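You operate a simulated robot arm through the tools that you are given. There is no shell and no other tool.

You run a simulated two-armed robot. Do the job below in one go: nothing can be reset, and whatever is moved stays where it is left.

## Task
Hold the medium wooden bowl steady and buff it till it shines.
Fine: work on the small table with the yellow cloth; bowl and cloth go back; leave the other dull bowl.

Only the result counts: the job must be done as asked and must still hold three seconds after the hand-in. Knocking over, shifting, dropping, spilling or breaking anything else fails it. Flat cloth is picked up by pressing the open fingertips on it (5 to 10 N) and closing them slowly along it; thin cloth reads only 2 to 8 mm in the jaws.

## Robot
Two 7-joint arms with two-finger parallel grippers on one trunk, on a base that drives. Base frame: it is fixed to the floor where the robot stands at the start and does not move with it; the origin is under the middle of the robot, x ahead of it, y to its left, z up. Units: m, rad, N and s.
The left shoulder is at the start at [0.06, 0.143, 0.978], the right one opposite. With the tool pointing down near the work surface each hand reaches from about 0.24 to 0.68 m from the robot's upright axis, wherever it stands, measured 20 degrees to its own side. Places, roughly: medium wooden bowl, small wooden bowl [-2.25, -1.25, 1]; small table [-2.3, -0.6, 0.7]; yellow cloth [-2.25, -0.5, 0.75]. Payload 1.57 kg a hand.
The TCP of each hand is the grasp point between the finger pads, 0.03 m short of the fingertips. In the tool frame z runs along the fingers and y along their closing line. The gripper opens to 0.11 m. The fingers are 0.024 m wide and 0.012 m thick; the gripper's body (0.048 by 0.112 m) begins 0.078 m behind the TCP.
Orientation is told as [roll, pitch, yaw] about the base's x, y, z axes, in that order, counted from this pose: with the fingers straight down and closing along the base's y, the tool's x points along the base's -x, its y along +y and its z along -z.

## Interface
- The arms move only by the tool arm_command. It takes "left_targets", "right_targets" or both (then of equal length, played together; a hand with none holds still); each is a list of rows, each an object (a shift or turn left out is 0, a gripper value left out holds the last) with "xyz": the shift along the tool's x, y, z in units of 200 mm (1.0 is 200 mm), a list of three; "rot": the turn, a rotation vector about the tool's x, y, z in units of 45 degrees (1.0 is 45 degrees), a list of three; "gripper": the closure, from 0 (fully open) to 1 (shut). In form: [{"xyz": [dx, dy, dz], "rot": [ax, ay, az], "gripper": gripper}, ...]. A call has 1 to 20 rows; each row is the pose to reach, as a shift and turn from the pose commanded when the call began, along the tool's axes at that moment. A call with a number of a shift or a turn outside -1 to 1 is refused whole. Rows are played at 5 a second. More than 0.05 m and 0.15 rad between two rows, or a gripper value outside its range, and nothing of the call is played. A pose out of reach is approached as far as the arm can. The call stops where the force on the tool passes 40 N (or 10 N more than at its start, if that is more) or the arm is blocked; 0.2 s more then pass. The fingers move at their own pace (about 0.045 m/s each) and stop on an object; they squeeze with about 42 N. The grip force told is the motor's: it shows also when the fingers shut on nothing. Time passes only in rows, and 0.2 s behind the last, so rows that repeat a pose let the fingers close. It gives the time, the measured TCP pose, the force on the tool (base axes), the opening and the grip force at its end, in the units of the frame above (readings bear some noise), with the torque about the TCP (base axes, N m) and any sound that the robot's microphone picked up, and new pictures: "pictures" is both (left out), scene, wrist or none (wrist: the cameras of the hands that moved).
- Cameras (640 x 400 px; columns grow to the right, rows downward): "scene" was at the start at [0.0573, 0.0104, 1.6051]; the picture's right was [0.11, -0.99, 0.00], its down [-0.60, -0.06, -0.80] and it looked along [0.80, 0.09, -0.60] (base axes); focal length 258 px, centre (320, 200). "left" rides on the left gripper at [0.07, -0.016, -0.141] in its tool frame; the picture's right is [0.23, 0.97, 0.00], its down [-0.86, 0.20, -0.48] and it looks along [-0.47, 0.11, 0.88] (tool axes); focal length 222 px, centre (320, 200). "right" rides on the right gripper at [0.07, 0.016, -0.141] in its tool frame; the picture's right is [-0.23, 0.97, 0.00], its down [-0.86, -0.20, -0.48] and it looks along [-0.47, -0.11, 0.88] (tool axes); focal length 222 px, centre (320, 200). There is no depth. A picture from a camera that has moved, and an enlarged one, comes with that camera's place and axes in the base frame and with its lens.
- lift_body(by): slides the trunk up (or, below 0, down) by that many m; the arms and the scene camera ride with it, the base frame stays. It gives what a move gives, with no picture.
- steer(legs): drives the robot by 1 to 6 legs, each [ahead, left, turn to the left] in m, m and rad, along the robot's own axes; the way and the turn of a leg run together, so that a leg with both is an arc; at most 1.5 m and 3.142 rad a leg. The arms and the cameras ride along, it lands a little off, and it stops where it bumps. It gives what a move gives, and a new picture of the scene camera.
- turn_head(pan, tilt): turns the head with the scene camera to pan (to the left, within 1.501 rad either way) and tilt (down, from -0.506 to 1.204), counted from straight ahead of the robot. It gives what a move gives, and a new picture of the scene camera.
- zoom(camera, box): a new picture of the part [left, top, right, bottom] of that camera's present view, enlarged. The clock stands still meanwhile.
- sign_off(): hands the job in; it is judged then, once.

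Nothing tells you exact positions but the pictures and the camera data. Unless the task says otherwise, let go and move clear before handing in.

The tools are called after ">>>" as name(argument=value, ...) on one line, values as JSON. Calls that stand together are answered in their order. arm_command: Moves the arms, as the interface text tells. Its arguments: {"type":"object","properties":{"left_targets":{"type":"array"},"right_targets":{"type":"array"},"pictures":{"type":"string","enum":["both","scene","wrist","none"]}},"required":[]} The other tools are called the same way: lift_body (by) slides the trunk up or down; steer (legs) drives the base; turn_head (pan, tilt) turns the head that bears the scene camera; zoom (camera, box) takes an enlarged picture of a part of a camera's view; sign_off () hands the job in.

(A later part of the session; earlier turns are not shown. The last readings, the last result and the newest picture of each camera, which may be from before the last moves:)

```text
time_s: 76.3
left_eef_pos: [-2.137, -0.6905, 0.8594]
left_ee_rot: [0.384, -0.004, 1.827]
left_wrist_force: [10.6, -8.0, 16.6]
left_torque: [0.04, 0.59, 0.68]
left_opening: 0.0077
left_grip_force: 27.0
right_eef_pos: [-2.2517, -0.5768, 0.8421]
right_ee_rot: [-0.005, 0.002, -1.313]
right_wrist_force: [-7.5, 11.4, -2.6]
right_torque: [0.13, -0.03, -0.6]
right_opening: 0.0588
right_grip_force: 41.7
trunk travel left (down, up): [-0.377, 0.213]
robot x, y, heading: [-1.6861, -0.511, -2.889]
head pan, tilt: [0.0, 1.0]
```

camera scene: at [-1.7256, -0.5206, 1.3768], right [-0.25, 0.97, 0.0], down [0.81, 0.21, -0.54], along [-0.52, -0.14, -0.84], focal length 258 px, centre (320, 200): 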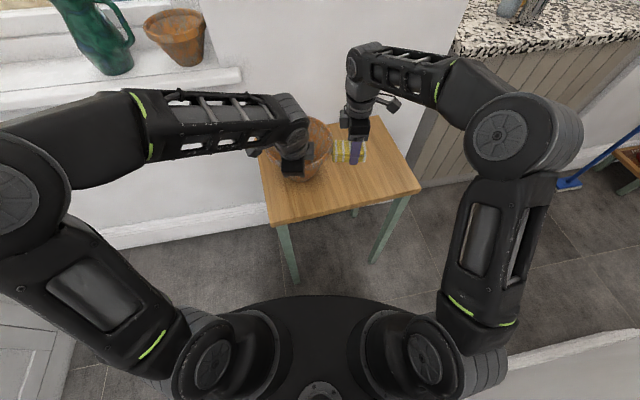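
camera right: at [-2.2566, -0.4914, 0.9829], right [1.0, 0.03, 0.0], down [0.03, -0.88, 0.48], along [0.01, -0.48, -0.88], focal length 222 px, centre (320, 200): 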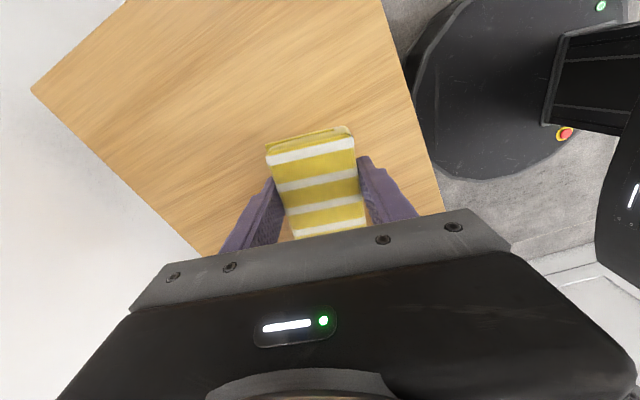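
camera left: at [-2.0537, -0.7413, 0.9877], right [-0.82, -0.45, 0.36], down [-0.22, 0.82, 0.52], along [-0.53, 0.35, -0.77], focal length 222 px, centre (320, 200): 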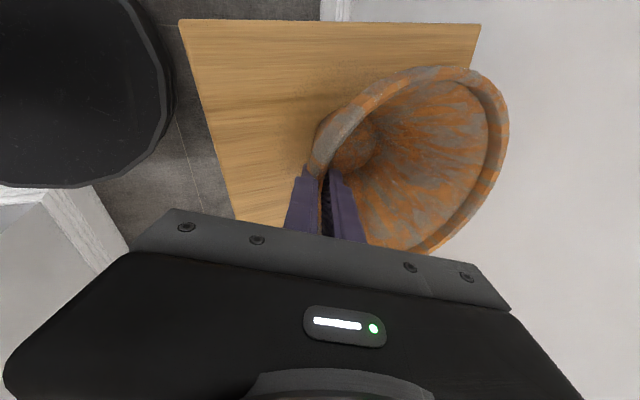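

The cloth presses the bowl at about 13 N and the bowl stays put. I make first buffing strokes fore and aft and watch the forces and the finish.

>>> arm_command(right_targets=[{"xyz": [0, 0.05, 0]}, {"xyz": [0, 0.1, 0]}, {"xyz": [0, 0.05, 0]}, {"xyz": [0, 0, 0]}, {"xyz": [0, -0.05, 0]}, {"xyz": [0, -0.1, 0]}, {"xyz": [0, -0.05, 0]}, {"xyz": [0, 0, 0]}, {"xyz": [0, 0.05, 0]}, {"xyz": [0, 0.1, 0]}, {"xyz": [0, 0.05, 0]}, {"xyz": [0, 0, 0]}, {"xyz": [0, -0.05, 0]}, {"xyz": [0, -0.1, 0]}, {"xyz": [0, -0.05, 0]}, {"xyz": [0, 0, 0]}])

>>> zoom(camera="scene", box=[240, 80, 440, 220])

```text
time_s: 79.7
left_eef_pos: [-2.1373, -0.6904, 0.8573]
left_ee_rot: [0.383, -0.006, 1.824]
left_wrist_force: [7.8, -5.6, 9.1]
left_torque: [0.4, 0.49, 0.53]
left_opening: 0.0074
left_grip_force: 27.0
right_eef_pos: [-2.2526, -0.577, 0.841]
right_ee_rot: [-0.004, 0.001, -1.315]
right_wrist_force: [-9.1, 8.9, -4.8]
right_torque: [0.23, -0.03, -0.61]
right_opening: 0.0588
right_grip_force: 41.8
trunk travel left (down, up): [-0.377, 0.213]
robot x, y, heading: [-1.6881, -0.5112, -2.884]
head pan, tilt: [0.0, 1.0]
camera scene: at [-1.7265, -0.5207, 1.3768], right [-0.25, 0.97, 0.0], down [0.81, 0.21, -0.54], along [-0.52, -0.14, -0.84], focal length 258 px, centre (320, 200)
camera right: at [-2.2539, -0.5052, 0.9838], right [1.0, 0.03, 0.0], down [0.03, -0.88, 0.48], along [0.01, -0.48, -0.88], focal length 222 px, centre (320, 200)
```

scene: 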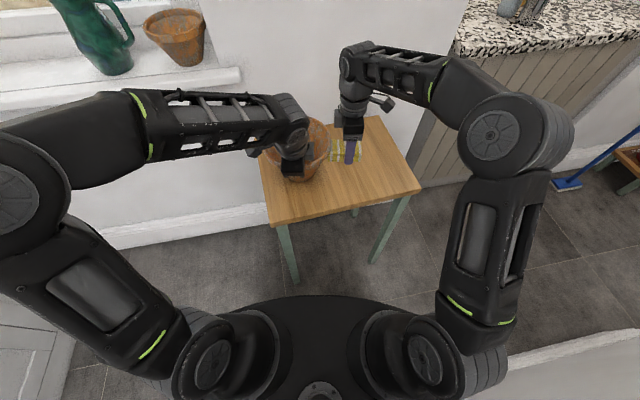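
right: 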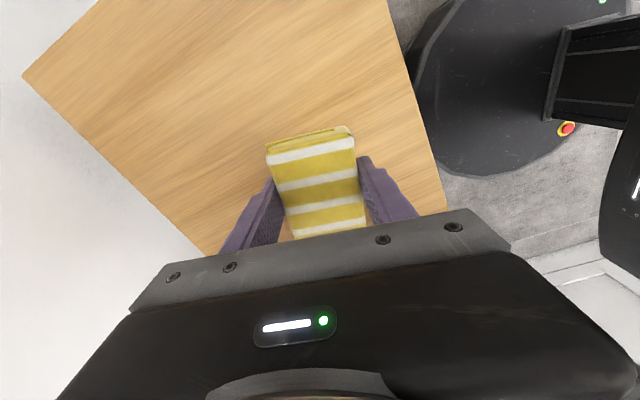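

```text
2.86 times, centred on (340, 150) of scene
camera zoom: at [-1.7265, -0.5207, 1.3768], right [-0.25, 0.97, 0.0], down [0.81, 0.21, -0.54], along [-0.52, -0.14, -0.84], focal length 739 px, centre (263, 343)
```

zoom: 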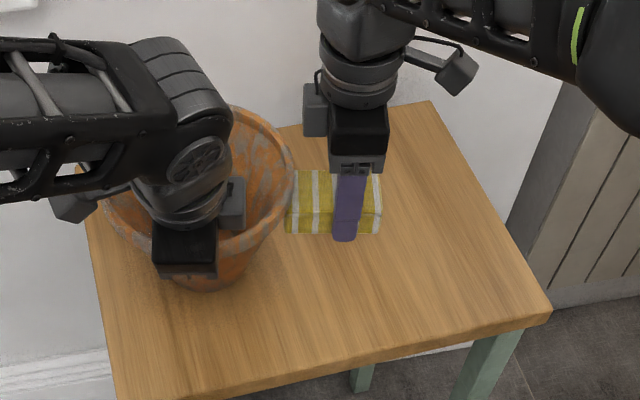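

>>> zoom(camera="scene", box=[265, 110, 345, 185])

```text
5.33 times, centred on (305, 148) of scene
camera zoom: at [-1.7265, -0.5207, 1.3768], right [-0.25, 0.97, 0.0], down [0.81, 0.21, -0.54], along [-0.52, -0.14, -0.84], focal length 1379 px, centre (400, 480)
```

zoom: 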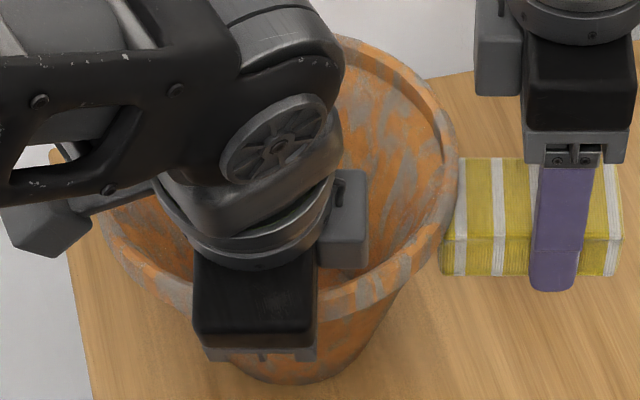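

I go on with longer strokes and compare the same close-up.

>>> arm_command(right_targets=[{"xyz": [0, 0.1, 0]}, {"xyz": [0, 0, 0]}, {"xyz": [0, -0.1, 0]}, {"xyz": [0, 0, 0]}, {"xyz": [0, 0.1, 0]}, {"xyz": [0, 0, 0]}, {"xyz": [0, -0.1, 0]}, {"xyz": [0, 0, 0]}, {"xyz": [0, 0.1, 0]}, {"xyz": [0, 0, 0]}, {"xyz": [0, -0.1, 0]}, {"xyz": [0, 0, 0]}, {"xyz": [0, 0.1, 0]}, {"xyz": [0, 0, 0]}, {"xyz": [0, -0.1, 0]}, {"xyz": [0, 0, 0]}, {"xyz": [0, 0.1, 0]}, {"xyz": [0, 0, 0]}, {"xyz": [0, -0.1, 0]}, {"xyz": [0, 0, 0]}], pictures="none")

>>> zoom(camera="scene", box=[265, 110, 345, 185])

```text
time_s: 83.9
left_eef_pos: [-2.1376, -0.6894, 0.8585]
left_ee_rot: [0.384, -0.005, 1.825]
left_wrist_force: [9.8, -7.1, 7.9]
left_torque: [0.33, 0.16, 0.6]
left_opening: 0.0075
left_grip_force: 26.7
right_eef_pos: [-2.252, -0.5761, 0.841]
right_ee_rot: [-0.003, 0.004, -1.318]
right_wrist_force: [-9.1, 10.1, -3.1]
right_torque: [0.17, -0.05, -0.63]
right_opening: 0.0587
right_grip_force: 42.0
trunk travel left (down, up): [-0.377, 0.213]
robot x, y, heading: [-1.6879, -0.5145, -2.884]
head pan, tilt: [0.0, 1.0]
```

```text
5.33 times, centred on (305, 148) of scene
camera zoom: at [-1.7264, -0.5209, 1.3768], right [-0.25, 0.97, 0.0], down [0.81, 0.21, -0.54], along [-0.52, -0.14, -0.84], focal length 1379 px, centre (400, 480)
```

zoom: 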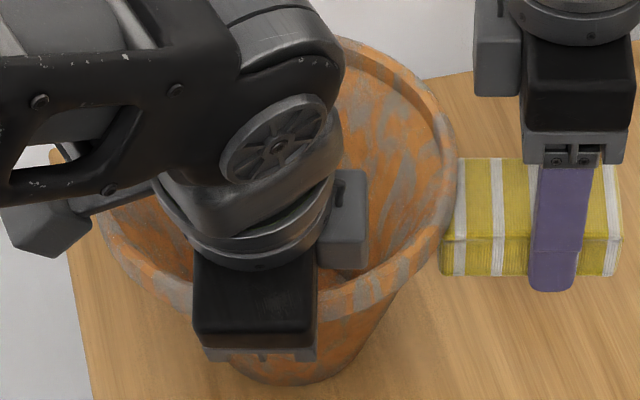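

>>> arm_command(right_targets=[{"xyz": [0, 0.1, 0]}, {"xyz": [0, 0, 0]}, {"xyz": [0, -0.1, 0]}, {"xyz": [0, 0, 0]}, {"xyz": [0, 0.1, 0]}, {"xyz": [0, 0, 0]}, {"xyz": [0, -0.1, 0]}, {"xyz": [0, 0, 0]}, {"xyz": [0, 0.1, 0]}, {"xyz": [0, 0, 0]}, {"xyz": [0, -0.1, 0]}, {"xyz": [0, 0, 0]}, {"xyz": [0, 0.1, 0]}, {"xyz": [0, 0, 0]}, {"xyz": [0, -0.1, 0]}, {"xyz": [0, 0, 0]}, {"xyz": [0, 0.1, 0]}, {"xyz": [0, 0, 0]}, {"xyz": [0, -0.1, 0]}, {"xyz": [0, 0, 0]}], pictures="none")

>>> arm_command(right_targets=[{"xyz": [0, 0.1, 0]}, {"xyz": [0, 0, 0]}, {"xyz": [0, -0.1, 0]}, {"xyz": [0, 0, 0]}, {"xyz": [0, 0.1, 0]}, {"xyz": [0, 0, 0]}, {"xyz": [0, -0.1, 0]}, {"xyz": [0, 0, 0]}, {"xyz": [0, 0.1, 0]}, {"xyz": [0, 0, 0]}, {"xyz": [0, -0.1, 0]}, {"xyz": [0, 0, 0]}, {"xyz": [0, 0.1, 0]}, {"xyz": [0, 0, 0]}, {"xyz": [0, -0.1, 0]}, {"xyz": [0, 0, 0]}, {"xyz": [0, 0.1, 0]}, {"xyz": [0, 0, 0]}, {"xyz": [0, -0.1, 0]}, {"xyz": [0, 0, 0]}], pictures="none")

>>> zoom(camera="scene", box=[265, 110, 345, 185])

>>> zoom(camera="left", box=[240, 40, 560, 260])

```text
time_s: 88.1
left_eef_pos: [-2.1394, -0.6902, 0.8579]
left_ee_rot: [0.383, -0.004, 1.825]
left_wrist_force: [9.4, -7.0, 6.7]
left_torque: [0.46, 0.07, 0.55]
left_opening: 0.007
left_grip_force: 26.0
right_eef_pos: [-2.2545, -0.5757, 0.8419]
right_ee_rot: [-0.003, 0.002, -1.315]
right_wrist_force: [-7.8, 8.3, -2.5]
right_torque: [0.18, -0.05, -0.57]
right_opening: 0.0589
right_grip_force: 42.0
trunk travel left (down, up): [-0.377, 0.213]
robot x, y, heading: [-1.6897, -0.5111, -2.886]
head pan, tilt: [0.0, 1.0]
```

```text
time_s: 92.3
left_eef_pos: [-2.1389, -0.6903, 0.8583]
left_ee_rot: [0.384, -0.006, 1.825]
left_wrist_force: [8.7, -6.6, 7.1]
left_torque: [0.39, 0.14, 0.54]
left_opening: 0.0065
left_grip_force: 26.3
right_eef_pos: [-2.2531, -0.5771, 0.8409]
right_ee_rot: [-0.005, 0.003, -1.316]
right_wrist_force: [-9.2, 9.1, -3.5]
right_torque: [0.16, -0.01, -0.54]
right_opening: 0.0588
right_grip_force: 42.0
trunk travel left (down, up): [-0.377, 0.213]
robot x, y, heading: [-1.6919, -0.5136, -2.887]
head pan, tilt: [0.0, 1.0]
```

```text
5.33 times, centred on (305, 148) of scene
camera zoom: at [-1.7265, -0.5209, 1.3768], right [-0.25, 0.97, 0.0], down [0.81, 0.21, -0.54], along [-0.52, -0.14, -0.84], focal length 1379 px, centre (400, 480)
```

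zoom: 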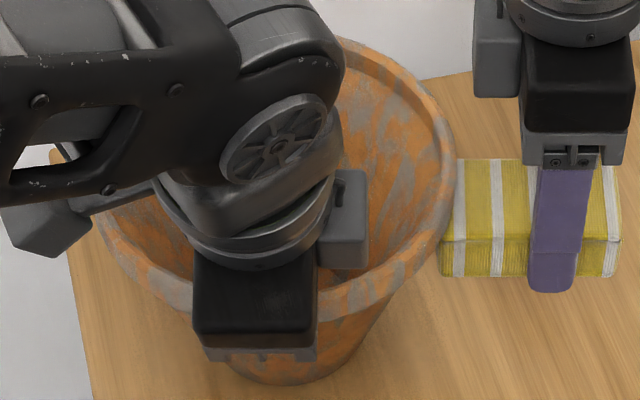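

```text
1.82 times, centred on (400, 150) of left
camera zoom: at [-2.0536, -0.741, 0.9836], right [-0.82, -0.45, 0.36], down [-0.22, 0.82, 0.52], along [-0.53, 0.35, -0.77], focal length 404 px, centre (174, 291)
```

zoom: 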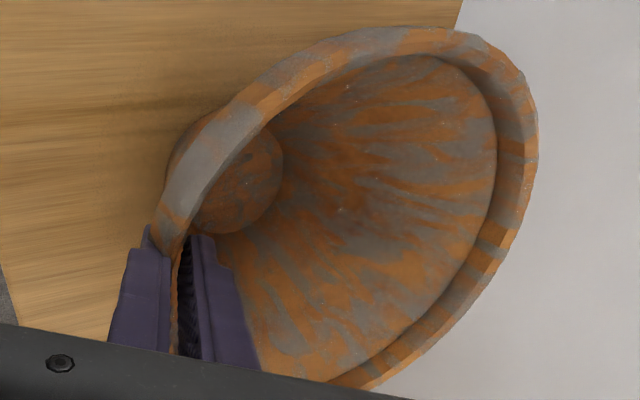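

I check whether the cloth really slides: I hold at one end of a stroke and read position and forces.

>>> arm_command(right_targets=[{"xyz": [0, 0.05, 0]}, {"xyz": [0, 0.1, 0]}, {"xyz": [0, 0.1, 0]}], pictures="none")

>>> zoom(camera="scene", box=[265, 110, 345, 185])

>>> zoom(camera="right", box=[200, 80, 440, 240])

```text
time_s: 93.1
left_eef_pos: [-2.1373, -0.689, 0.8591]
left_ee_rot: [0.386, -0.007, 1.825]
left_wrist_force: [4.6, -7.0, 5.2]
left_torque: [0.17, -0.11, 0.58]
left_opening: 0.0065
left_grip_force: 26.1
right_eef_pos: [-2.2328, -0.5745, 0.8404]
right_ee_rot: [-0.002, 0.0, -1.313]
right_wrist_force: [-3.1, 6.7, -4.1]
right_torque: [0.15, -0.02, -0.29]
right_opening: 0.0587
right_grip_force: 41.9
trunk travel left (down, up): [-0.377, 0.213]
robot x, y, heading: [-1.69, -0.5123, -2.883]
head pan, tilt: [0.0, 1.0]
```

```text
5.33 times, centred on (305, 148) of scene
camera zoom: at [-1.7264, -0.521, 1.3768], right [-0.25, 0.97, 0.0], down [0.81, 0.21, -0.54], along [-0.52, -0.14, -0.84], focal length 1379 px, centre (400, 480)
```

zoom: 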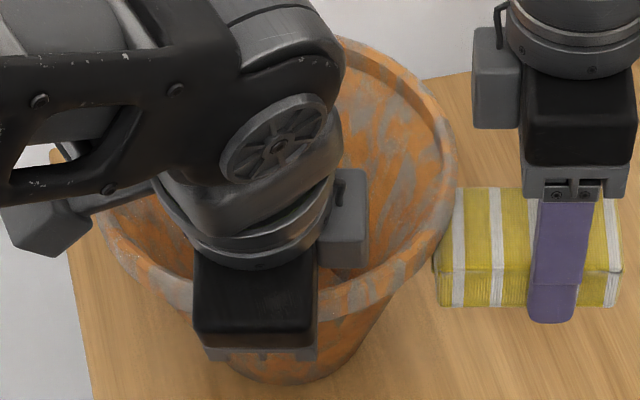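

```text
2.50 times, centred on (320, 160) of right
camera zoom: at [-2.2341, -0.5019, 0.9821], right [1.0, 0.03, 0.0], down [0.03, -0.88, 0.48], along [0.01, -0.48, -0.88], focal length 555 px, centre (320, 300)
```

zoom: 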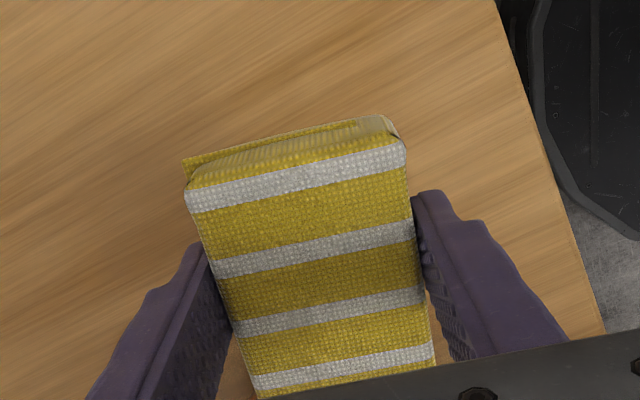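

>>> arm_command(right_targets=[{"xyz": [0.1, 0, 0]}, {"xyz": [0.25, 0, 0]}, {"xyz": [0.4, 0, 0]}, {"xyz": [0.5, 0, 0]}])

>>> zoom(camera="scene", box=[265, 110, 345, 185])

```text
time_s: 94.1
left_eef_pos: [-2.1389, -0.6887, 0.8581]
left_ee_rot: [0.387, -0.006, 1.826]
left_wrist_force: [-1.6, 1.2, 0.3]
left_torque: [0.32, 0.05, -0.09]
left_opening: 0.0066
left_grip_force: 26.0
right_eef_pos: [-2.2586, -0.4767, 0.8404]
right_ee_rot: [-0.001, 0.0, -1.313]
right_wrist_force: [0.0, 0.0, -0.4]
right_torque: [-0.03, 0.03, 0.02]
right_opening: 0.0585
right_grip_force: 42.1
trunk travel left (down, up): [-0.377, 0.213]
robot x, y, heading: [-1.6896, -0.5119, -2.885]
head pan, tilt: [0.0, 1.0]
camera scene: at [-1.727, -0.5207, 1.3768], right [-0.25, 0.97, 0.0], down [0.81, 0.21, -0.54], along [-0.52, -0.14, -0.84], focal length 258 px, centre (320, 200)
camera right: at [-2.2597, -0.4053, 0.9816], right [1.0, 0.03, 0.0], down [0.03, -0.88, 0.48], along [0.01, -0.48, -0.88], focal length 222 px, centre (320, 200)
```

scene: 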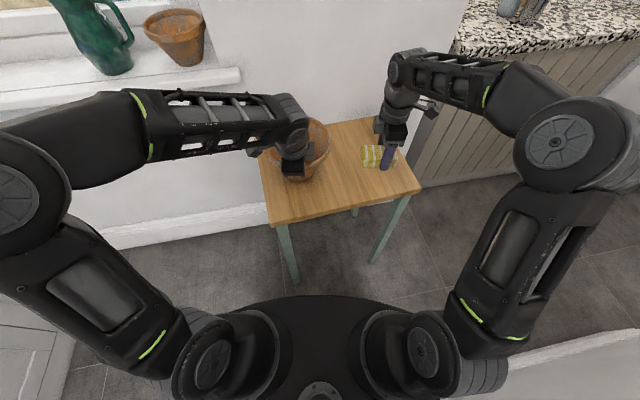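
right: 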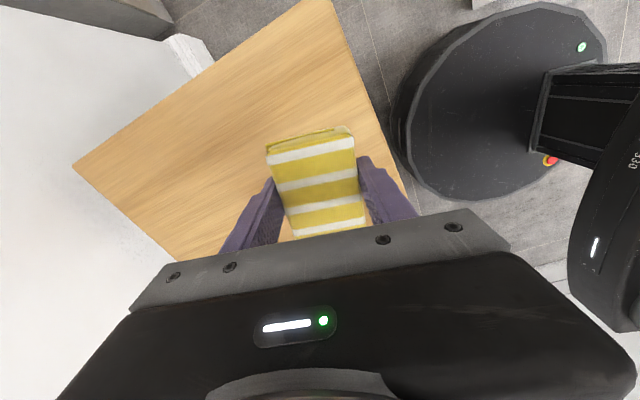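

```text
5.33 times, centred on (305, 148) of scene
camera zoom: at [-1.727, -0.5207, 1.3768], right [-0.25, 0.97, 0.0], down [0.81, 0.21, -0.54], along [-0.52, -0.14, -0.84], focal length 1379 px, centre (400, 480)
```

zoom: 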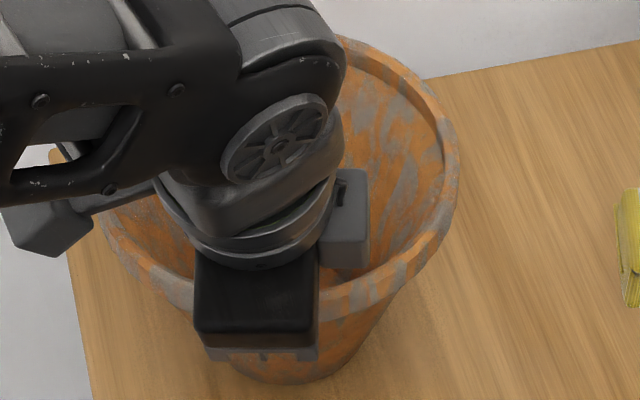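

I can't see the rubbed right side from above, so I tilt the right hand toward the bowl to look at it with the wrist camera.

>>> arm_command(right_targets=[{"xyz": [0, 0, -0.05], "rot": [0, -0.17, 0]}, {"xyz": [0, 0, -0.1], "rot": [0, -0.34, 0]}, {"xyz": [0, 0, -0.15], "rot": [0, -0.51, 0]}, {"xyz": [0, 0, -0.2], "rot": [0, -0.68, 0]}, {"xyz": [0, 0, -0.2], "rot": [0, -0.8, 0]}, {"xyz": [0, 0, -0.2], "rot": [0, -0.8, 0]}], pictures="both")

```text
time_s: 95.5
left_eef_pos: [-2.1382, -0.6898, 0.8589]
left_ee_rot: [0.384, -0.007, 1.824]
left_wrist_force: [-0.8, 1.8, 1.3]
left_torque: [0.26, -0.02, -0.08]
left_opening: 0.0066
left_grip_force: 26.1
right_eef_pos: [-2.2577, -0.4761, 0.882]
right_ee_rot: [-0.001, -0.63, -1.311]
right_wrist_force: [0.1, 0.2, -0.4]
right_torque: [-0.01, 0.02, 0.01]
right_opening: 0.0589
right_grip_force: 41.6
trunk travel left (down, up): [-0.377, 0.213]
robot x, y, heading: [-1.6882, -0.5094, -2.886]
head pan, tilt: [0.0, 1.0]
camera scene: at [-1.7268, -0.5208, 1.3768], right [-0.25, 0.97, 0.0], down [0.81, 0.21, -0.54], along [-0.52, -0.14, -0.84], focal length 258 px, centre (320, 200)
camera right: at [-2.2778, -0.3372, 0.9556], right [0.99, 0.07, 0.13], down [-0.09, -0.45, 0.89], along [0.12, -0.89, -0.43], focal length 222 px, centre (320, 200)
```

scene: 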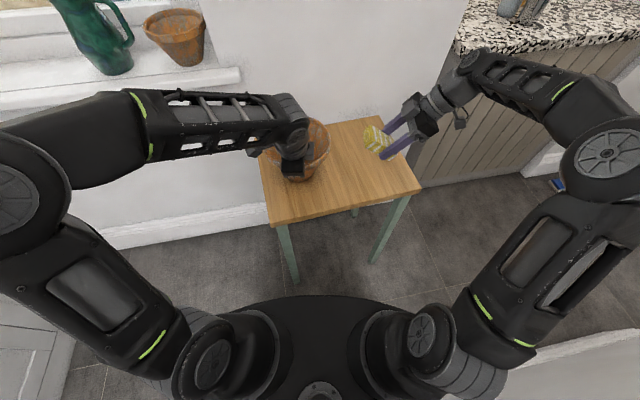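
right: 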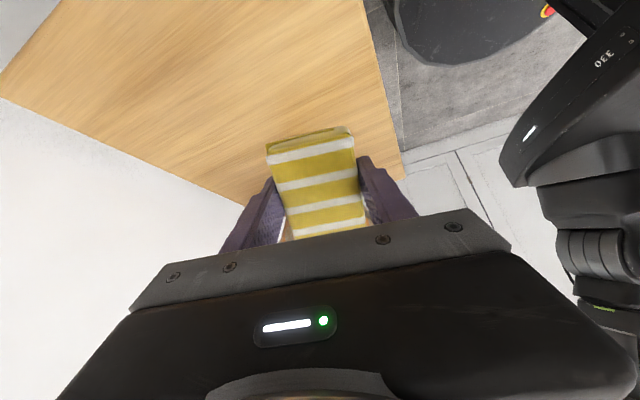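

>>> arm_command(right_targets=[{"xyz": [-0.1, 0.12, -0.13]}, {"xyz": [-0.2, 0.25, -0.26]}, {"xyz": [-0.3, 0.37, -0.4]}, {"xyz": [-0.4, 0.5, -0.52]}, {"xyz": [-0.44, 0.62, -0.606]}, {"xyz": [-0.44, 0.65, -0.606]}], pictures="wrist")

```text
time_s: 96.9
left_eef_pos: [-2.1361, -0.691, 0.8582]
left_ee_rot: [0.385, -0.009, 1.825]
left_wrist_force: [1.0, 0.4, -2.6]
left_torque: [0.15, -0.31, -0.04]
left_opening: 0.0067
left_grip_force: 27.0
right_eef_pos: [-2.1308, -0.4488, 0.9788]
right_ee_rot: [-0.006, -0.626, -1.31]
right_wrist_force: [0.7, -0.9, -0.3]
right_torque: [0.05, 0.1, -0.05]
right_opening: 0.0587
right_grip_force: 42.1
right hand out of reach, approached as far as the arm can: row 4, 5, 6
trunk travel left (down, up): [-0.377, 0.213]
robot x, y, heading: [-1.6862, -0.5141, -2.884]
head pan, tilt: [0.0, 1.0]
camera right: at [-2.1509, -0.3095, 1.0529], right [0.99, 0.07, 0.13], down [-0.08, -0.45, 0.89], along [0.12, -0.89, -0.44], focal length 222 px, centre (320, 200)
```

right: 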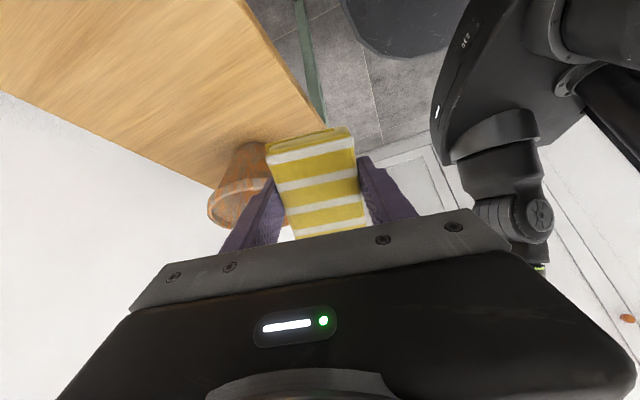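

>>> zoom(camera="right", box=[190, 125, 300, 245])

```text
3.33 times, centred on (245, 185) of right
camera zoom: at [-2.1509, -0.3095, 1.0529], right [0.99, 0.07, 0.13], down [-0.08, -0.45, 0.89], along [0.12, -0.89, -0.44], focal length 740 px, centre (570, 250)
```

zoom: 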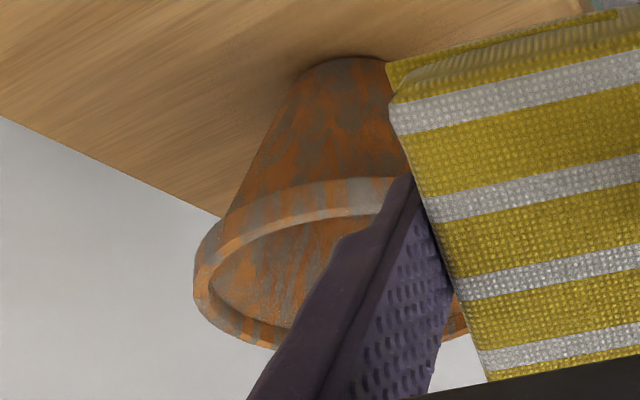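

The right wall is still uniformly dull, so the finish needs more work or more coverage. I bring the cloth back for firmer, slower strokes.

>>> arm_command(right_targets=[{"xyz": [0.08, -0.13, 0.1], "rot": [0, 0.13, 0]}, {"xyz": [0.16, -0.26, 0.2], "rot": [0, 0.28, 0]}, {"xyz": [0.25, -0.4, 0.3], "rot": [0, 0.44, 0]}, {"xyz": [0.34, -0.53, 0.42], "rot": [0, 0.6, 0]}, {"xyz": [0.43, -0.655, 0.545], "rot": [0, 0.74, 0]}, {"xyz": [0.43, -0.655, 0.545], "rot": [0, 0.8, 0]}, {"xyz": [0.43, -0.655, 0.545], "rot": [0, 0.8, 0]}], pictures="none")

```text
time_s: 98.5
left_eef_pos: [-2.1389, -0.6893, 0.8582]
left_ee_rot: [0.387, -0.007, 1.824]
left_wrist_force: [-0.2, -0.8, 1.3]
left_torque: [0.0, 0.0, 0.05]
left_opening: 0.0065
left_grip_force: 26.2
right_eef_pos: [-2.2625, -0.4736, 0.839]
right_ee_rot: [-0.001, 0.003, -1.313]
right_wrist_force: [-0.4, 0.9, -0.3]
right_torque: [0.0, -0.04, 0.01]
right_opening: 0.0588
right_grip_force: 41.8
trunk travel left (down, up): [-0.377, 0.213]
robot x, y, heading: [-1.688, -0.5097, -2.885]
head pan, tilt: [0.0, 1.0]
```

>>> arm_command(right_targets=[{"xyz": [-0.2, -0.03, 0]}, {"xyz": [-0.4, -0.06, 0]}, {"xyz": [-0.48, -0.085, 0]}, {"xyz": [-0.5, -0.085, 0]}, {"xyz": [-0.515, -0.085, 0]}, {"xyz": [-0.525, -0.085, 0]}, {"xyz": [-0.535, -0.085, 0]}], pictures="none")

```text
time_s: 100.1
left_eef_pos: [-2.1379, -0.6907, 0.8571]
left_ee_rot: [0.384, -0.007, 1.826]
left_wrist_force: [5.8, -4.4, 5.9]
left_torque: [0.46, 0.26, 0.49]
left_opening: 0.0066
left_grip_force: 26.4
right_eef_pos: [-2.2524, -0.5789, 0.8391]
right_ee_rot: [-0.002, 0.003, -1.317]
right_wrist_force: [-6.1, 7.5, -2.3]
right_torque: [0.16, 0.01, -0.41]
right_opening: 0.0585
right_grip_force: 42.3
trunk travel left (down, up): [-0.377, 0.213]
robot x, y, heading: [-1.6901, -0.5101, -2.886]
head pan, tilt: [0.0, 1.0]
```

>>> arm_command(right_targets=[{"xyz": [-0.02, 0.05, 0]}, {"xyz": [-0.02, 0.1, 0]}, {"xyz": [-0.02, 0.05, 0]}, {"xyz": [-0.02, 0, 0]}, {"xyz": [-0.02, -0.05, 0]}, {"xyz": [-0.02, -0.1, 0]}, {"xyz": [-0.02, -0.05, 0]}, {"xyz": [-0.02, 0, 0]}, {"xyz": [-0.035, 0, 0.05]}, {"xyz": [-0.05, 0, 0.1]}, {"xyz": [-0.035, 0, 0.05]}, {"xyz": [-0.02, 0, 0]}, {"xyz": [-0.035, 0, 0.05]}, {"xyz": [-0.05, 0, 0.1]}, {"xyz": [-0.05, 0.05, 0.1]}, {"xyz": [-0.05, 0.1, 0.1]}, {"xyz": [-0.05, 0.05, 0.1]}, {"xyz": [-0.05, 0, 0.1]}, {"xyz": [-0.05, -0.05, 0.1]}, {"xyz": [-0.05, -0.1, 0.1]}], pictures="none")

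>>> zoom(camera="scene", box=[265, 110, 345, 185])

```text
time_s: 104.3
left_eef_pos: [-2.1388, -0.689, 0.8575]
left_ee_rot: [0.385, -0.007, 1.826]
left_wrist_force: [-2.2, -6.1, 0.7]
left_torque: [-0.03, 0.18, 0.75]
left_opening: 0.008
left_grip_force: 27.0
right_eef_pos: [-2.2668, -0.597, 0.8187]
right_ee_rot: [-0.001, 0.002, -1.313]
right_wrist_force: [0.3, 5.7, -3.3]
right_torque: [0.07, 0.07, 0.12]
right_opening: 0.0586
right_grip_force: 41.6
trunk travel left (down, up): [-0.377, 0.213]
robot x, y, heading: [-1.6893, -0.5122, -2.888]
head pan, tilt: [0.0, 1.0]
```

```text
5.33 times, centred on (305, 148) of scene
camera zoom: at [-1.727, -0.521, 1.3768], right [-0.25, 0.97, 0.0], down [0.81, 0.21, -0.54], along [-0.52, -0.14, -0.84], focal length 1379 px, centre (400, 480)
```

zoom: 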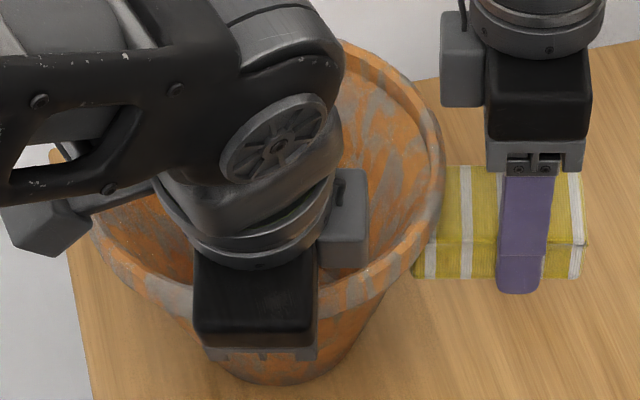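

The bowl gave several mm under the sideways push, because the front grip holds poorly against it. I back off the cloth and will re-grip the bowl at its left rim, opposite to the cloth.

>>> arm_command(right_targets=[{"xyz": [0.1, 0.05, 0]}, {"xyz": [0.3, 0.1, 0]}, {"xyz": [0.5, 0.1, 0]}, {"xyz": [0.5, 0.1, 0]}], pictures="none")

>>> arm_command(left_targets=[{"gripper": 0.9}, {"gripper": 0.7}, {"gripper": 0.4}, {"gripper": 0.0}, {"gripper": 0.0}, {"gripper": 0.0}, {"gripper": 0.0}])

>>> zoom(camera="scene", box=[265, 110, 345, 185])

```text
time_s: 105.3
left_eef_pos: [-2.1391, -0.6899, 0.8588]
left_ee_rot: [0.384, -0.008, 1.824]
left_wrist_force: [-0.8, 0.4, 2.0]
left_torque: [0.29, -0.14, -0.03]
left_opening: 0.0064
left_grip_force: 25.7
right_eef_pos: [-2.271, -0.4957, 0.8201]
right_ee_rot: [-0.002, 0.0, -1.312]
right_wrist_force: [-0.5, -0.8, 0.5]
right_torque: [0.01, 0.01, -0.02]
right_opening: 0.0587
right_grip_force: 42.4
trunk travel left (down, up): [-0.377, 0.213]
robot x, y, heading: [-1.6868, -0.5129, -2.887]
head pan, tilt: [0.0, 1.0]
```

```text
time_s: 106.9
left_eef_pos: [-2.1385, -0.6896, 0.8583]
left_ee_rot: [0.384, -0.007, 1.825]
left_wrist_force: [0.1, 0.3, 0.0]
left_torque: [0.02, -0.03, 0.0]
left_opening: 0.11
left_grip_force: 0.0
right_eef_pos: [-2.2716, -0.4958, 0.8209]
right_ee_rot: [-0.002, -0.001, -1.313]
right_wrist_force: [0.0, 0.6, -0.7]
right_torque: [0.06, 0.02, 0.0]
right_opening: 0.0588
right_grip_force: 41.7
trunk travel left (down, up): [-0.377, 0.213]
robot x, y, heading: [-1.6885, -0.5135, -2.884]
head pan, tilt: [0.0, 1.0]
camera scene: at [-1.7268, -0.521, 1.3768], right [-0.25, 0.97, 0.0], down [0.81, 0.21, -0.54], along [-0.52, -0.14, -0.84], focal length 258 px, centre (320, 200)
camera left: at [-2.0541, -0.7411, 0.9835], right [-0.82, -0.45, 0.36], down [-0.22, 0.82, 0.52], along [-0.53, 0.35, -0.77], focal length 222 px, centre (320, 200)
```

scene: 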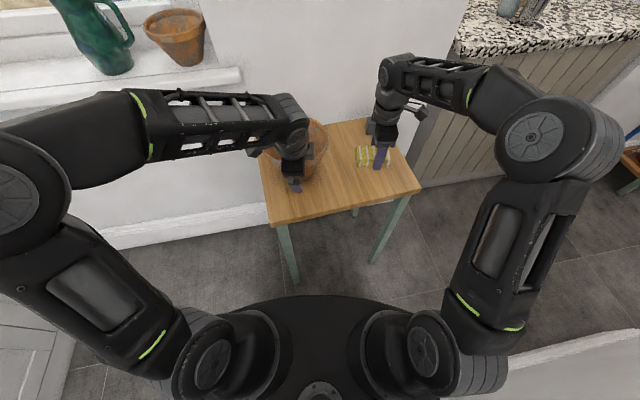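
left: 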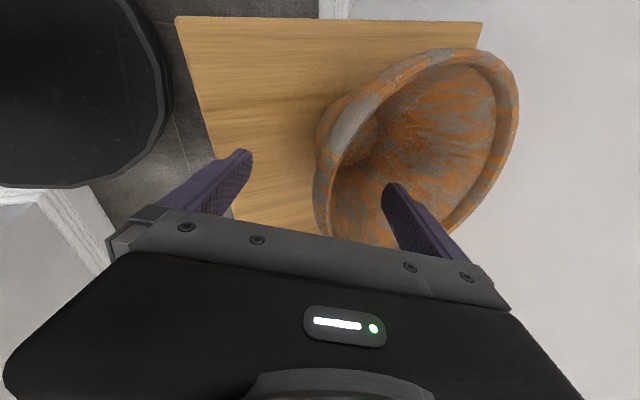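

```text
5.33 times, centred on (305, 148) of scene
camera zoom: at [-1.7268, -0.521, 1.3768], right [-0.25, 0.97, 0.0], down [0.81, 0.21, -0.54], along [-0.52, -0.14, -0.84], focal length 1379 px, centre (400, 480)
```

zoom: 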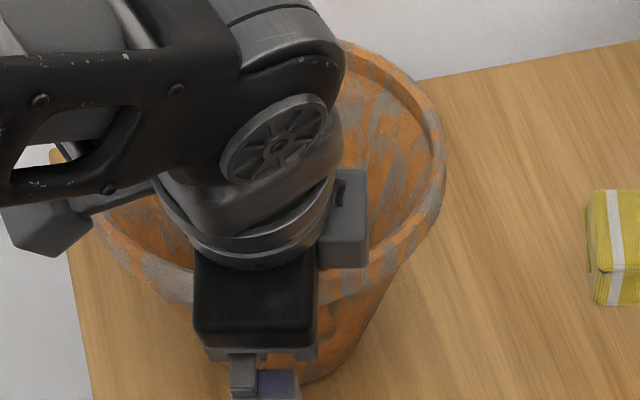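

>>> arm_command(left_targets=[{"xyz": [0, 0, -0.2]}, {"xyz": [0, 0, -0.4]}, {"xyz": [0, 0, -0.6]}, {"xyz": [0, 0, -0.7], "rot": [0.16, 0, 0]}, {"xyz": [0, 0, -0.7], "rot": [0.32, 0, 0]}, {"xyz": [0, 0, -0.7], "rot": [0.48, 0, 0]}, {"xyz": [0, 0, -0.7], "rot": [0.48, 0, 0]}])

>>> zoom(camera="scene", box=[245, 100, 345, 190])

```text
time_s: 108.5
left_eef_pos: [-2.0842, -0.6805, 0.9804]
left_ee_rot: [0.052, -0.033, 1.815]
left_wrist_force: [-0.4, -1.0, -0.3]
left_torque: [0.01, -0.04, 0.0]
left_opening: 0.1098
left_grip_force: 0.0
left hand out of reach, approached as far as the arm can: row 6, 7
right_eef_pos: [-2.2719, -0.4947, 0.8212]
right_ee_rot: [-0.003, 0.001, -1.311]
right_wrist_force: [0.1, 0.8, -0.5]
right_torque: [0.0, 0.03, 0.03]
right_opening: 0.0585
right_grip_force: 41.8
trunk travel left (down, up): [-0.377, 0.213]
robot x, y, heading: [-1.689, -0.5136, -2.884]
head pan, tilt: [0.0, 1.0]
camera scene: at [-1.7266, -0.5208, 1.3768], right [-0.25, 0.97, 0.0], down [0.81, 0.21, -0.54], along [-0.52, -0.14, -0.84], focal length 258 px, centre (320, 200)
camera left: at [-2.0425, -0.7472, 1.118], right [-0.89, -0.46, 0.04], down [-0.37, 0.77, 0.52], along [-0.27, 0.44, -0.86], focal length 222 px, centre (320, 200)
```

scene: 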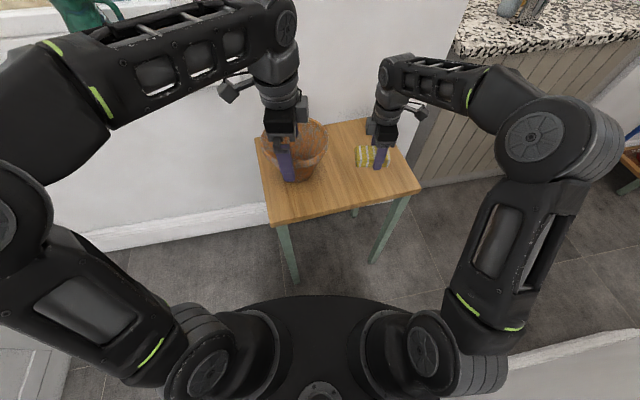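
left: 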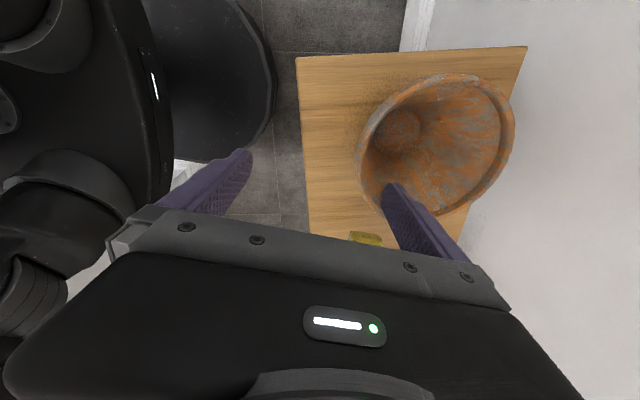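

```text
4.44 times, centred on (295, 145) of scene
camera zoom: at [-1.7266, -0.5208, 1.3768], right [-0.25, 0.97, 0.0], down [0.81, 0.21, -0.54], along [-0.52, -0.14, -0.84], focal length 1149 px, centre (431, 444)
```

zoom: 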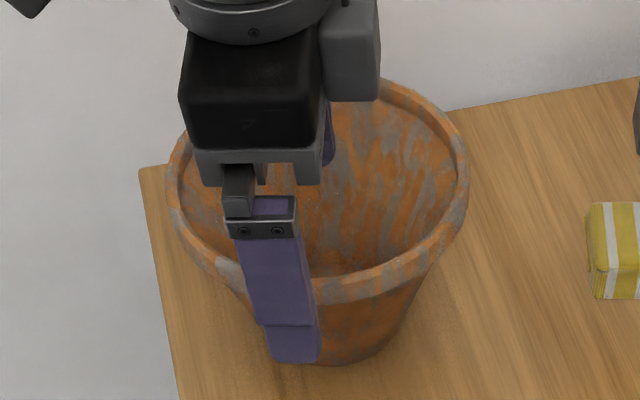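

>>> zoom(camera="left", box=[340, 60, 540, 225])

```text
2.42 times, centred on (440, 142) of left
camera zoom: at [-2.0425, -0.7472, 1.118], right [-0.89, -0.46, 0.04], down [-0.37, 0.77, 0.52], along [-0.27, 0.44, -0.86], focal length 538 px, centre (29, 339)
```

zoom: 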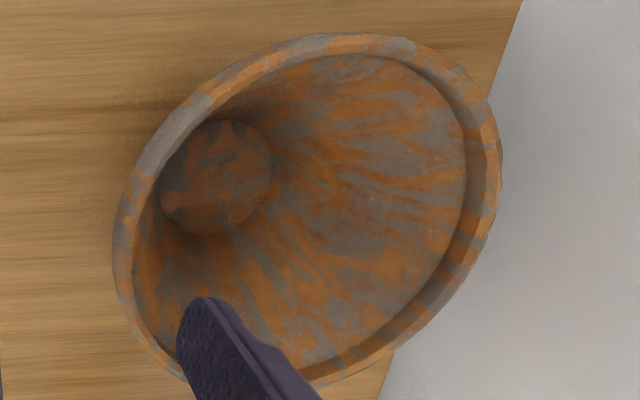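

The bowl stands free and upright at about 0.55 m ahead, 0.067 m left. I turn the left hand back to close sideways and bring it over the left rim.

>>> arm_command(left_targets=[{"xyz": [0.09, 0.02, 0.03], "rot": [0, 0, -0.17]}, {"xyz": [0.18, 0.04, 0.06], "rot": [0, 0, -0.34]}, {"xyz": [0.27, 0.06, 0.09], "rot": [0, 0, -0.51]}, {"xyz": [0.36, 0.08, 0.12], "rot": [0, 0, -0.68]}, {"xyz": [0.45, 0.1, 0.15], "rot": [0, 0, -0.85]}, {"xyz": [0.54, 0.125, 0.15], "rot": [0, 0, -1.0]}], pictures="none")

>>> arm_command(left_targets=[{"rot": [0, 0, -0.17]}, {"rot": [0, 0, -0.34]}, {"rot": [0, 0, -0.51]}, {"rot": [0, 0, -0.68]}, {"rot": [0, 0, -0.85]}, {"rot": [0, 0, -1.0]}, {"rot": [0, 0, -1.0]}])

```text
time_s: 109.9
left_eef_pos: [-2.0849, -0.793, 0.9454]
left_ee_rot: [0.014, -0.061, 2.605]
left_wrist_force: [-0.6, -0.3, 0.6]
left_torque: [0.0, -0.06, 0.02]
left_opening: 0.1101
left_grip_force: 0.1
right_eef_pos: [-2.2724, -0.4953, 0.8202]
right_ee_rot: [-0.002, 0.0, -1.31]
right_wrist_force: [-0.1, 0.9, -0.9]
right_torque: [-0.01, -0.04, -0.02]
right_opening: 0.0587
right_grip_force: 41.8
trunk travel left (down, up): [-0.377, 0.213]
robot x, y, heading: [-1.6887, -0.5105, -2.887]
head pan, tilt: [0.0, 1.0]
```

```text
time_s: 111.5
left_eef_pos: [-2.0845, -0.7912, 0.9454]
left_ee_rot: [-0.032, -0.055, -2.891]
left_wrist_force: [-0.1, 0.8, -0.5]
left_torque: [0.01, -0.01, 0.03]
left_opening: 0.1102
left_grip_force: 0.0
right_eef_pos: [-2.2725, -0.4951, 0.8206]
right_ee_rot: [-0.002, 0.0, -1.312]
right_wrist_force: [-0.2, 0.0, -0.8]
right_torque: [0.0, -0.02, -0.01]
right_opening: 0.0587
right_grip_force: 41.9
trunk travel left (down, up): [-0.377, 0.213]
robot x, y, heading: [-1.6895, -0.5103, -2.883]
head pan, tilt: [0.0, 1.0]
camera scene: at [-1.7268, -0.5211, 1.3768], right [-0.25, 0.97, 0.0], down [0.81, 0.21, -0.54], along [-0.52, -0.14, -0.84], focal length 258 px, centre (320, 200)
camera left: at [-2.0117, -0.7613, 1.0851], right [0.46, -0.89, -0.04], down [-0.75, -0.41, 0.52], along [-0.48, -0.2, -0.85], focal length 222 px, centre (320, 200)
```

scene: 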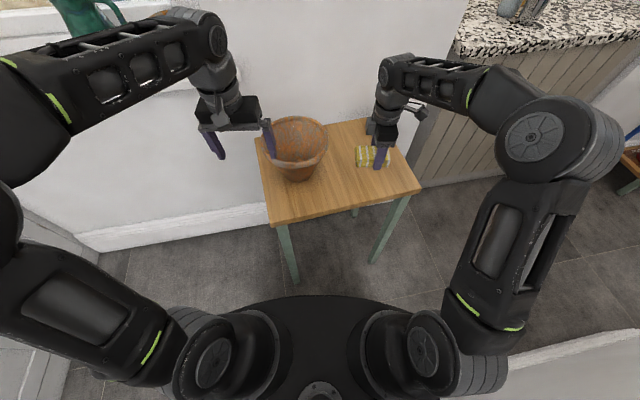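
left: 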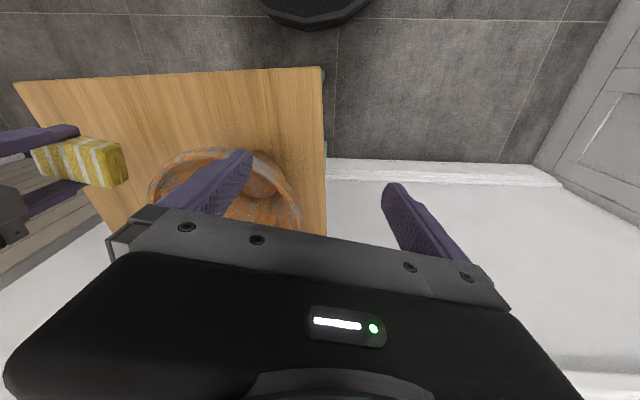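

>>> zoom(camera="scene", box=[245, 100, 345, 190])

```text
4.44 times, centred on (295, 145) of scene
camera zoom: at [-1.7268, -0.5211, 1.3768], right [-0.25, 0.97, 0.0], down [0.81, 0.21, -0.54], along [-0.52, -0.14, -0.84], focal length 1149 px, centre (431, 444)
```

zoom: 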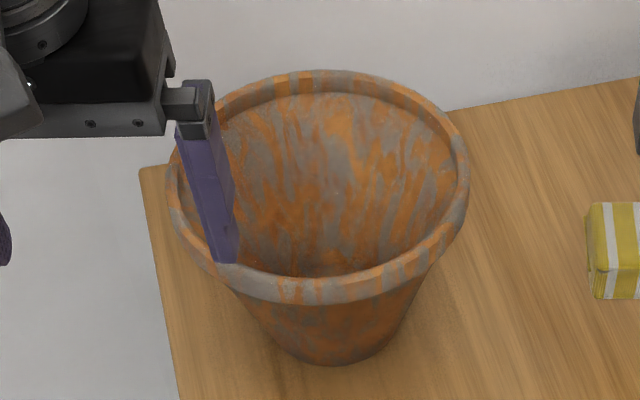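

>>> arm_command(left_targets=[{"xyz": [-0.12, 0, 0.02], "rot": [0.1, 0, 0]}, {"xyz": [-0.24, 0, 0.04], "rot": [0.2, 0, 0]}, {"xyz": [-0.36, 0, 0.07], "rot": [0.3, 0, 0]}, {"xyz": [-0.485, 0, 0.105], "rot": [0.4, 0, 0]}, {"xyz": [-0.485, 0, 0.105], "rot": [0.4, 0, 0]}])

>>> zoom(camera="scene", box=[235, 90, 345, 190])

```text
time_s: 112.7
left_eef_pos: [-2.1792, -0.8158, 0.9306]
left_ee_rot: [-0.347, -0.054, -2.894]
left_wrist_force: [-0.2, 0.5, 0.1]
left_torque: [0.01, -0.04, -0.01]
left_opening: 0.1101
left_grip_force: 0.0
right_eef_pos: [-2.2718, -0.4945, 0.8201]
right_ee_rot: [-0.002, 0.002, -1.313]
right_wrist_force: [-0.4, 0.6, -0.3]
right_torque: [0.0, 0.01, 0.0]
right_opening: 0.0586
right_grip_force: 41.4
trunk travel left (down, up): [-0.377, 0.213]
robot x, y, heading: [-1.6853, -0.5095, -2.885]
head pan, tilt: [0.0, 1.0]
camera scene: at [-1.7268, -0.5211, 1.3768], right [-0.25, 0.97, 0.0], down [0.81, 0.21, -0.54], along [-0.52, -0.14, -0.84], focal length 258 px, centre (320, 200)
camera left: at [-2.096, -0.8282, 1.0659], right [0.43, -0.84, -0.34], down [-0.72, -0.54, 0.43], along [-0.54, 0.07, -0.84], focal length 222 px, centre (320, 200)
```

scene: 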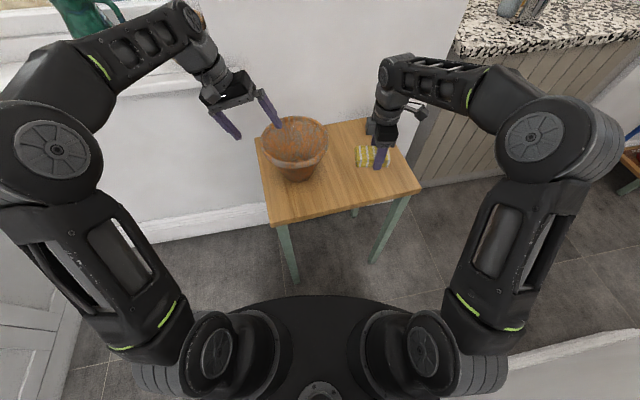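
left: 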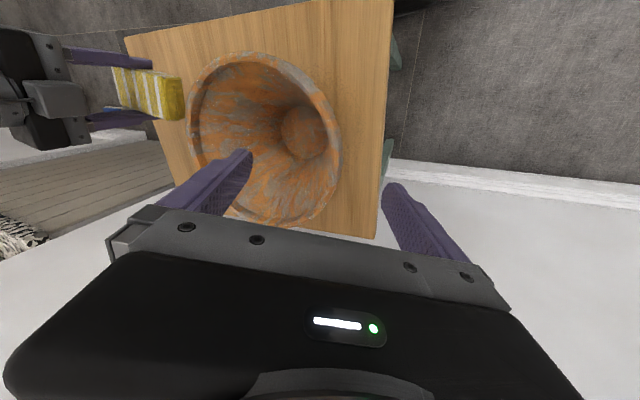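

```text
4.00 times, centred on (290, 140) of scene
camera zoom: at [-1.7268, -0.5211, 1.3768], right [-0.25, 0.97, 0.0], down [0.81, 0.21, -0.54], along [-0.52, -0.14, -0.84], focal length 1034 px, centre (440, 440)
```

zoom: 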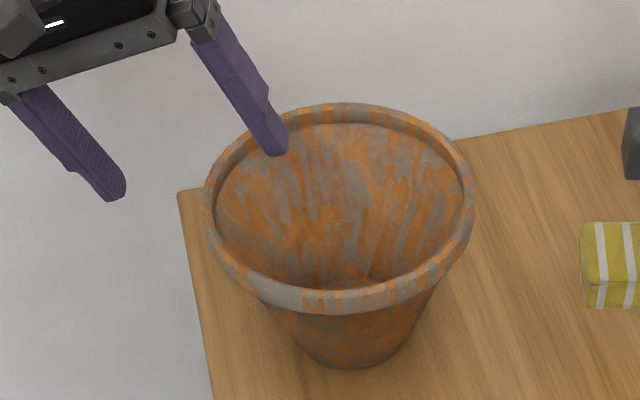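

>>> arm_command(left_targets=[{"xyz": [0, 0.085, 0.08]}, {"xyz": [0, 0.085, 0.18]}, {"xyz": [0, 0.085, 0.28]}, {"xyz": [0, 0.085, 0.36]}, {"xyz": [0, 0.085, 0.42]}, {"xyz": [0, 0.085, 0.42]}])

>>> zoom(camera="scene", box=[235, 90, 345, 190])

```text
time_s: 114.1
left_eef_pos: [-2.1869, -0.8038, 0.8469]
left_ee_rot: [-0.346, -0.052, -2.894]
left_wrist_force: [-0.2, 0.2, 0.1]
left_torque: [-0.01, -0.02, 0.01]
left_opening: 0.1101
left_grip_force: 0.2
right_eef_pos: [-2.2725, -0.4944, 0.82]
right_ee_rot: [-0.002, 0.0, -1.313]
right_wrist_force: [0.1, -0.4, -0.6]
right_torque: [-0.01, 0.01, -0.01]
right_opening: 0.0593
right_grip_force: 41.7
trunk travel left (down, up): [-0.377, 0.213]
robot x, y, heading: [-1.6936, -0.5118, -2.882]
head pan, tilt: [0.0, 1.0]
camera scene: at [-1.7268, -0.5211, 1.3768], right [-0.25, 0.97, 0.0], down [0.81, 0.21, -0.54], along [-0.52, -0.14, -0.84], focal length 258 px, centre (320, 200)
camera left: at [-2.104, -0.8167, 0.9821], right [0.43, -0.84, -0.34], down [-0.72, -0.54, 0.43], along [-0.54, 0.06, -0.84], focal length 222 px, centre (320, 200)
```

scene: 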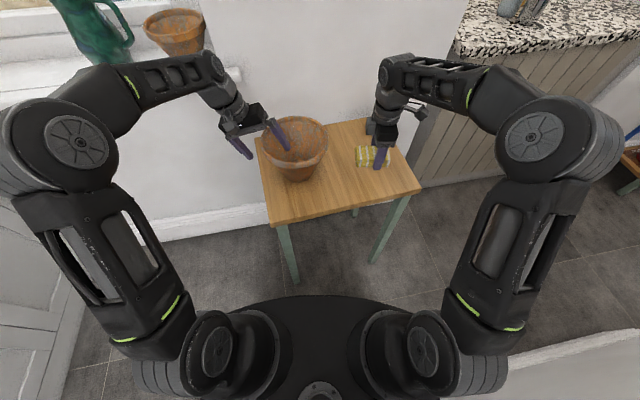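
left: 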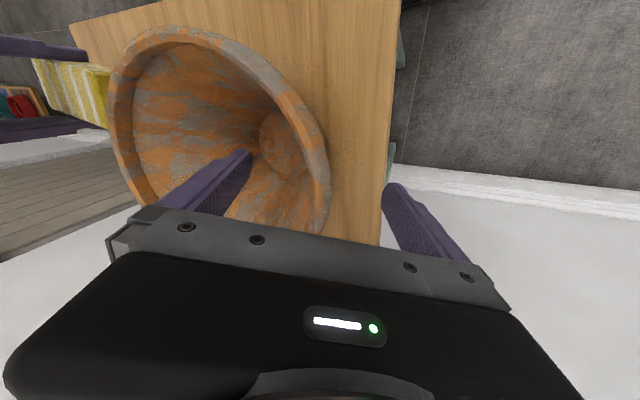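

```text
4.00 times, centred on (290, 140) of scene
camera zoom: at [-1.7268, -0.5211, 1.3768], right [-0.25, 0.97, 0.0], down [0.81, 0.21, -0.54], along [-0.52, -0.14, -0.84], focal length 1034 px, centre (440, 440)
```

zoom: 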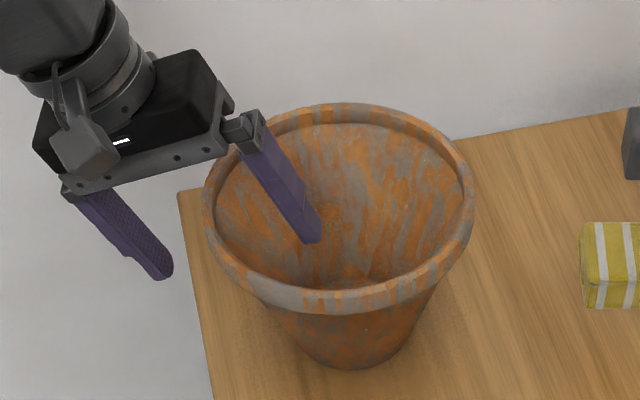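

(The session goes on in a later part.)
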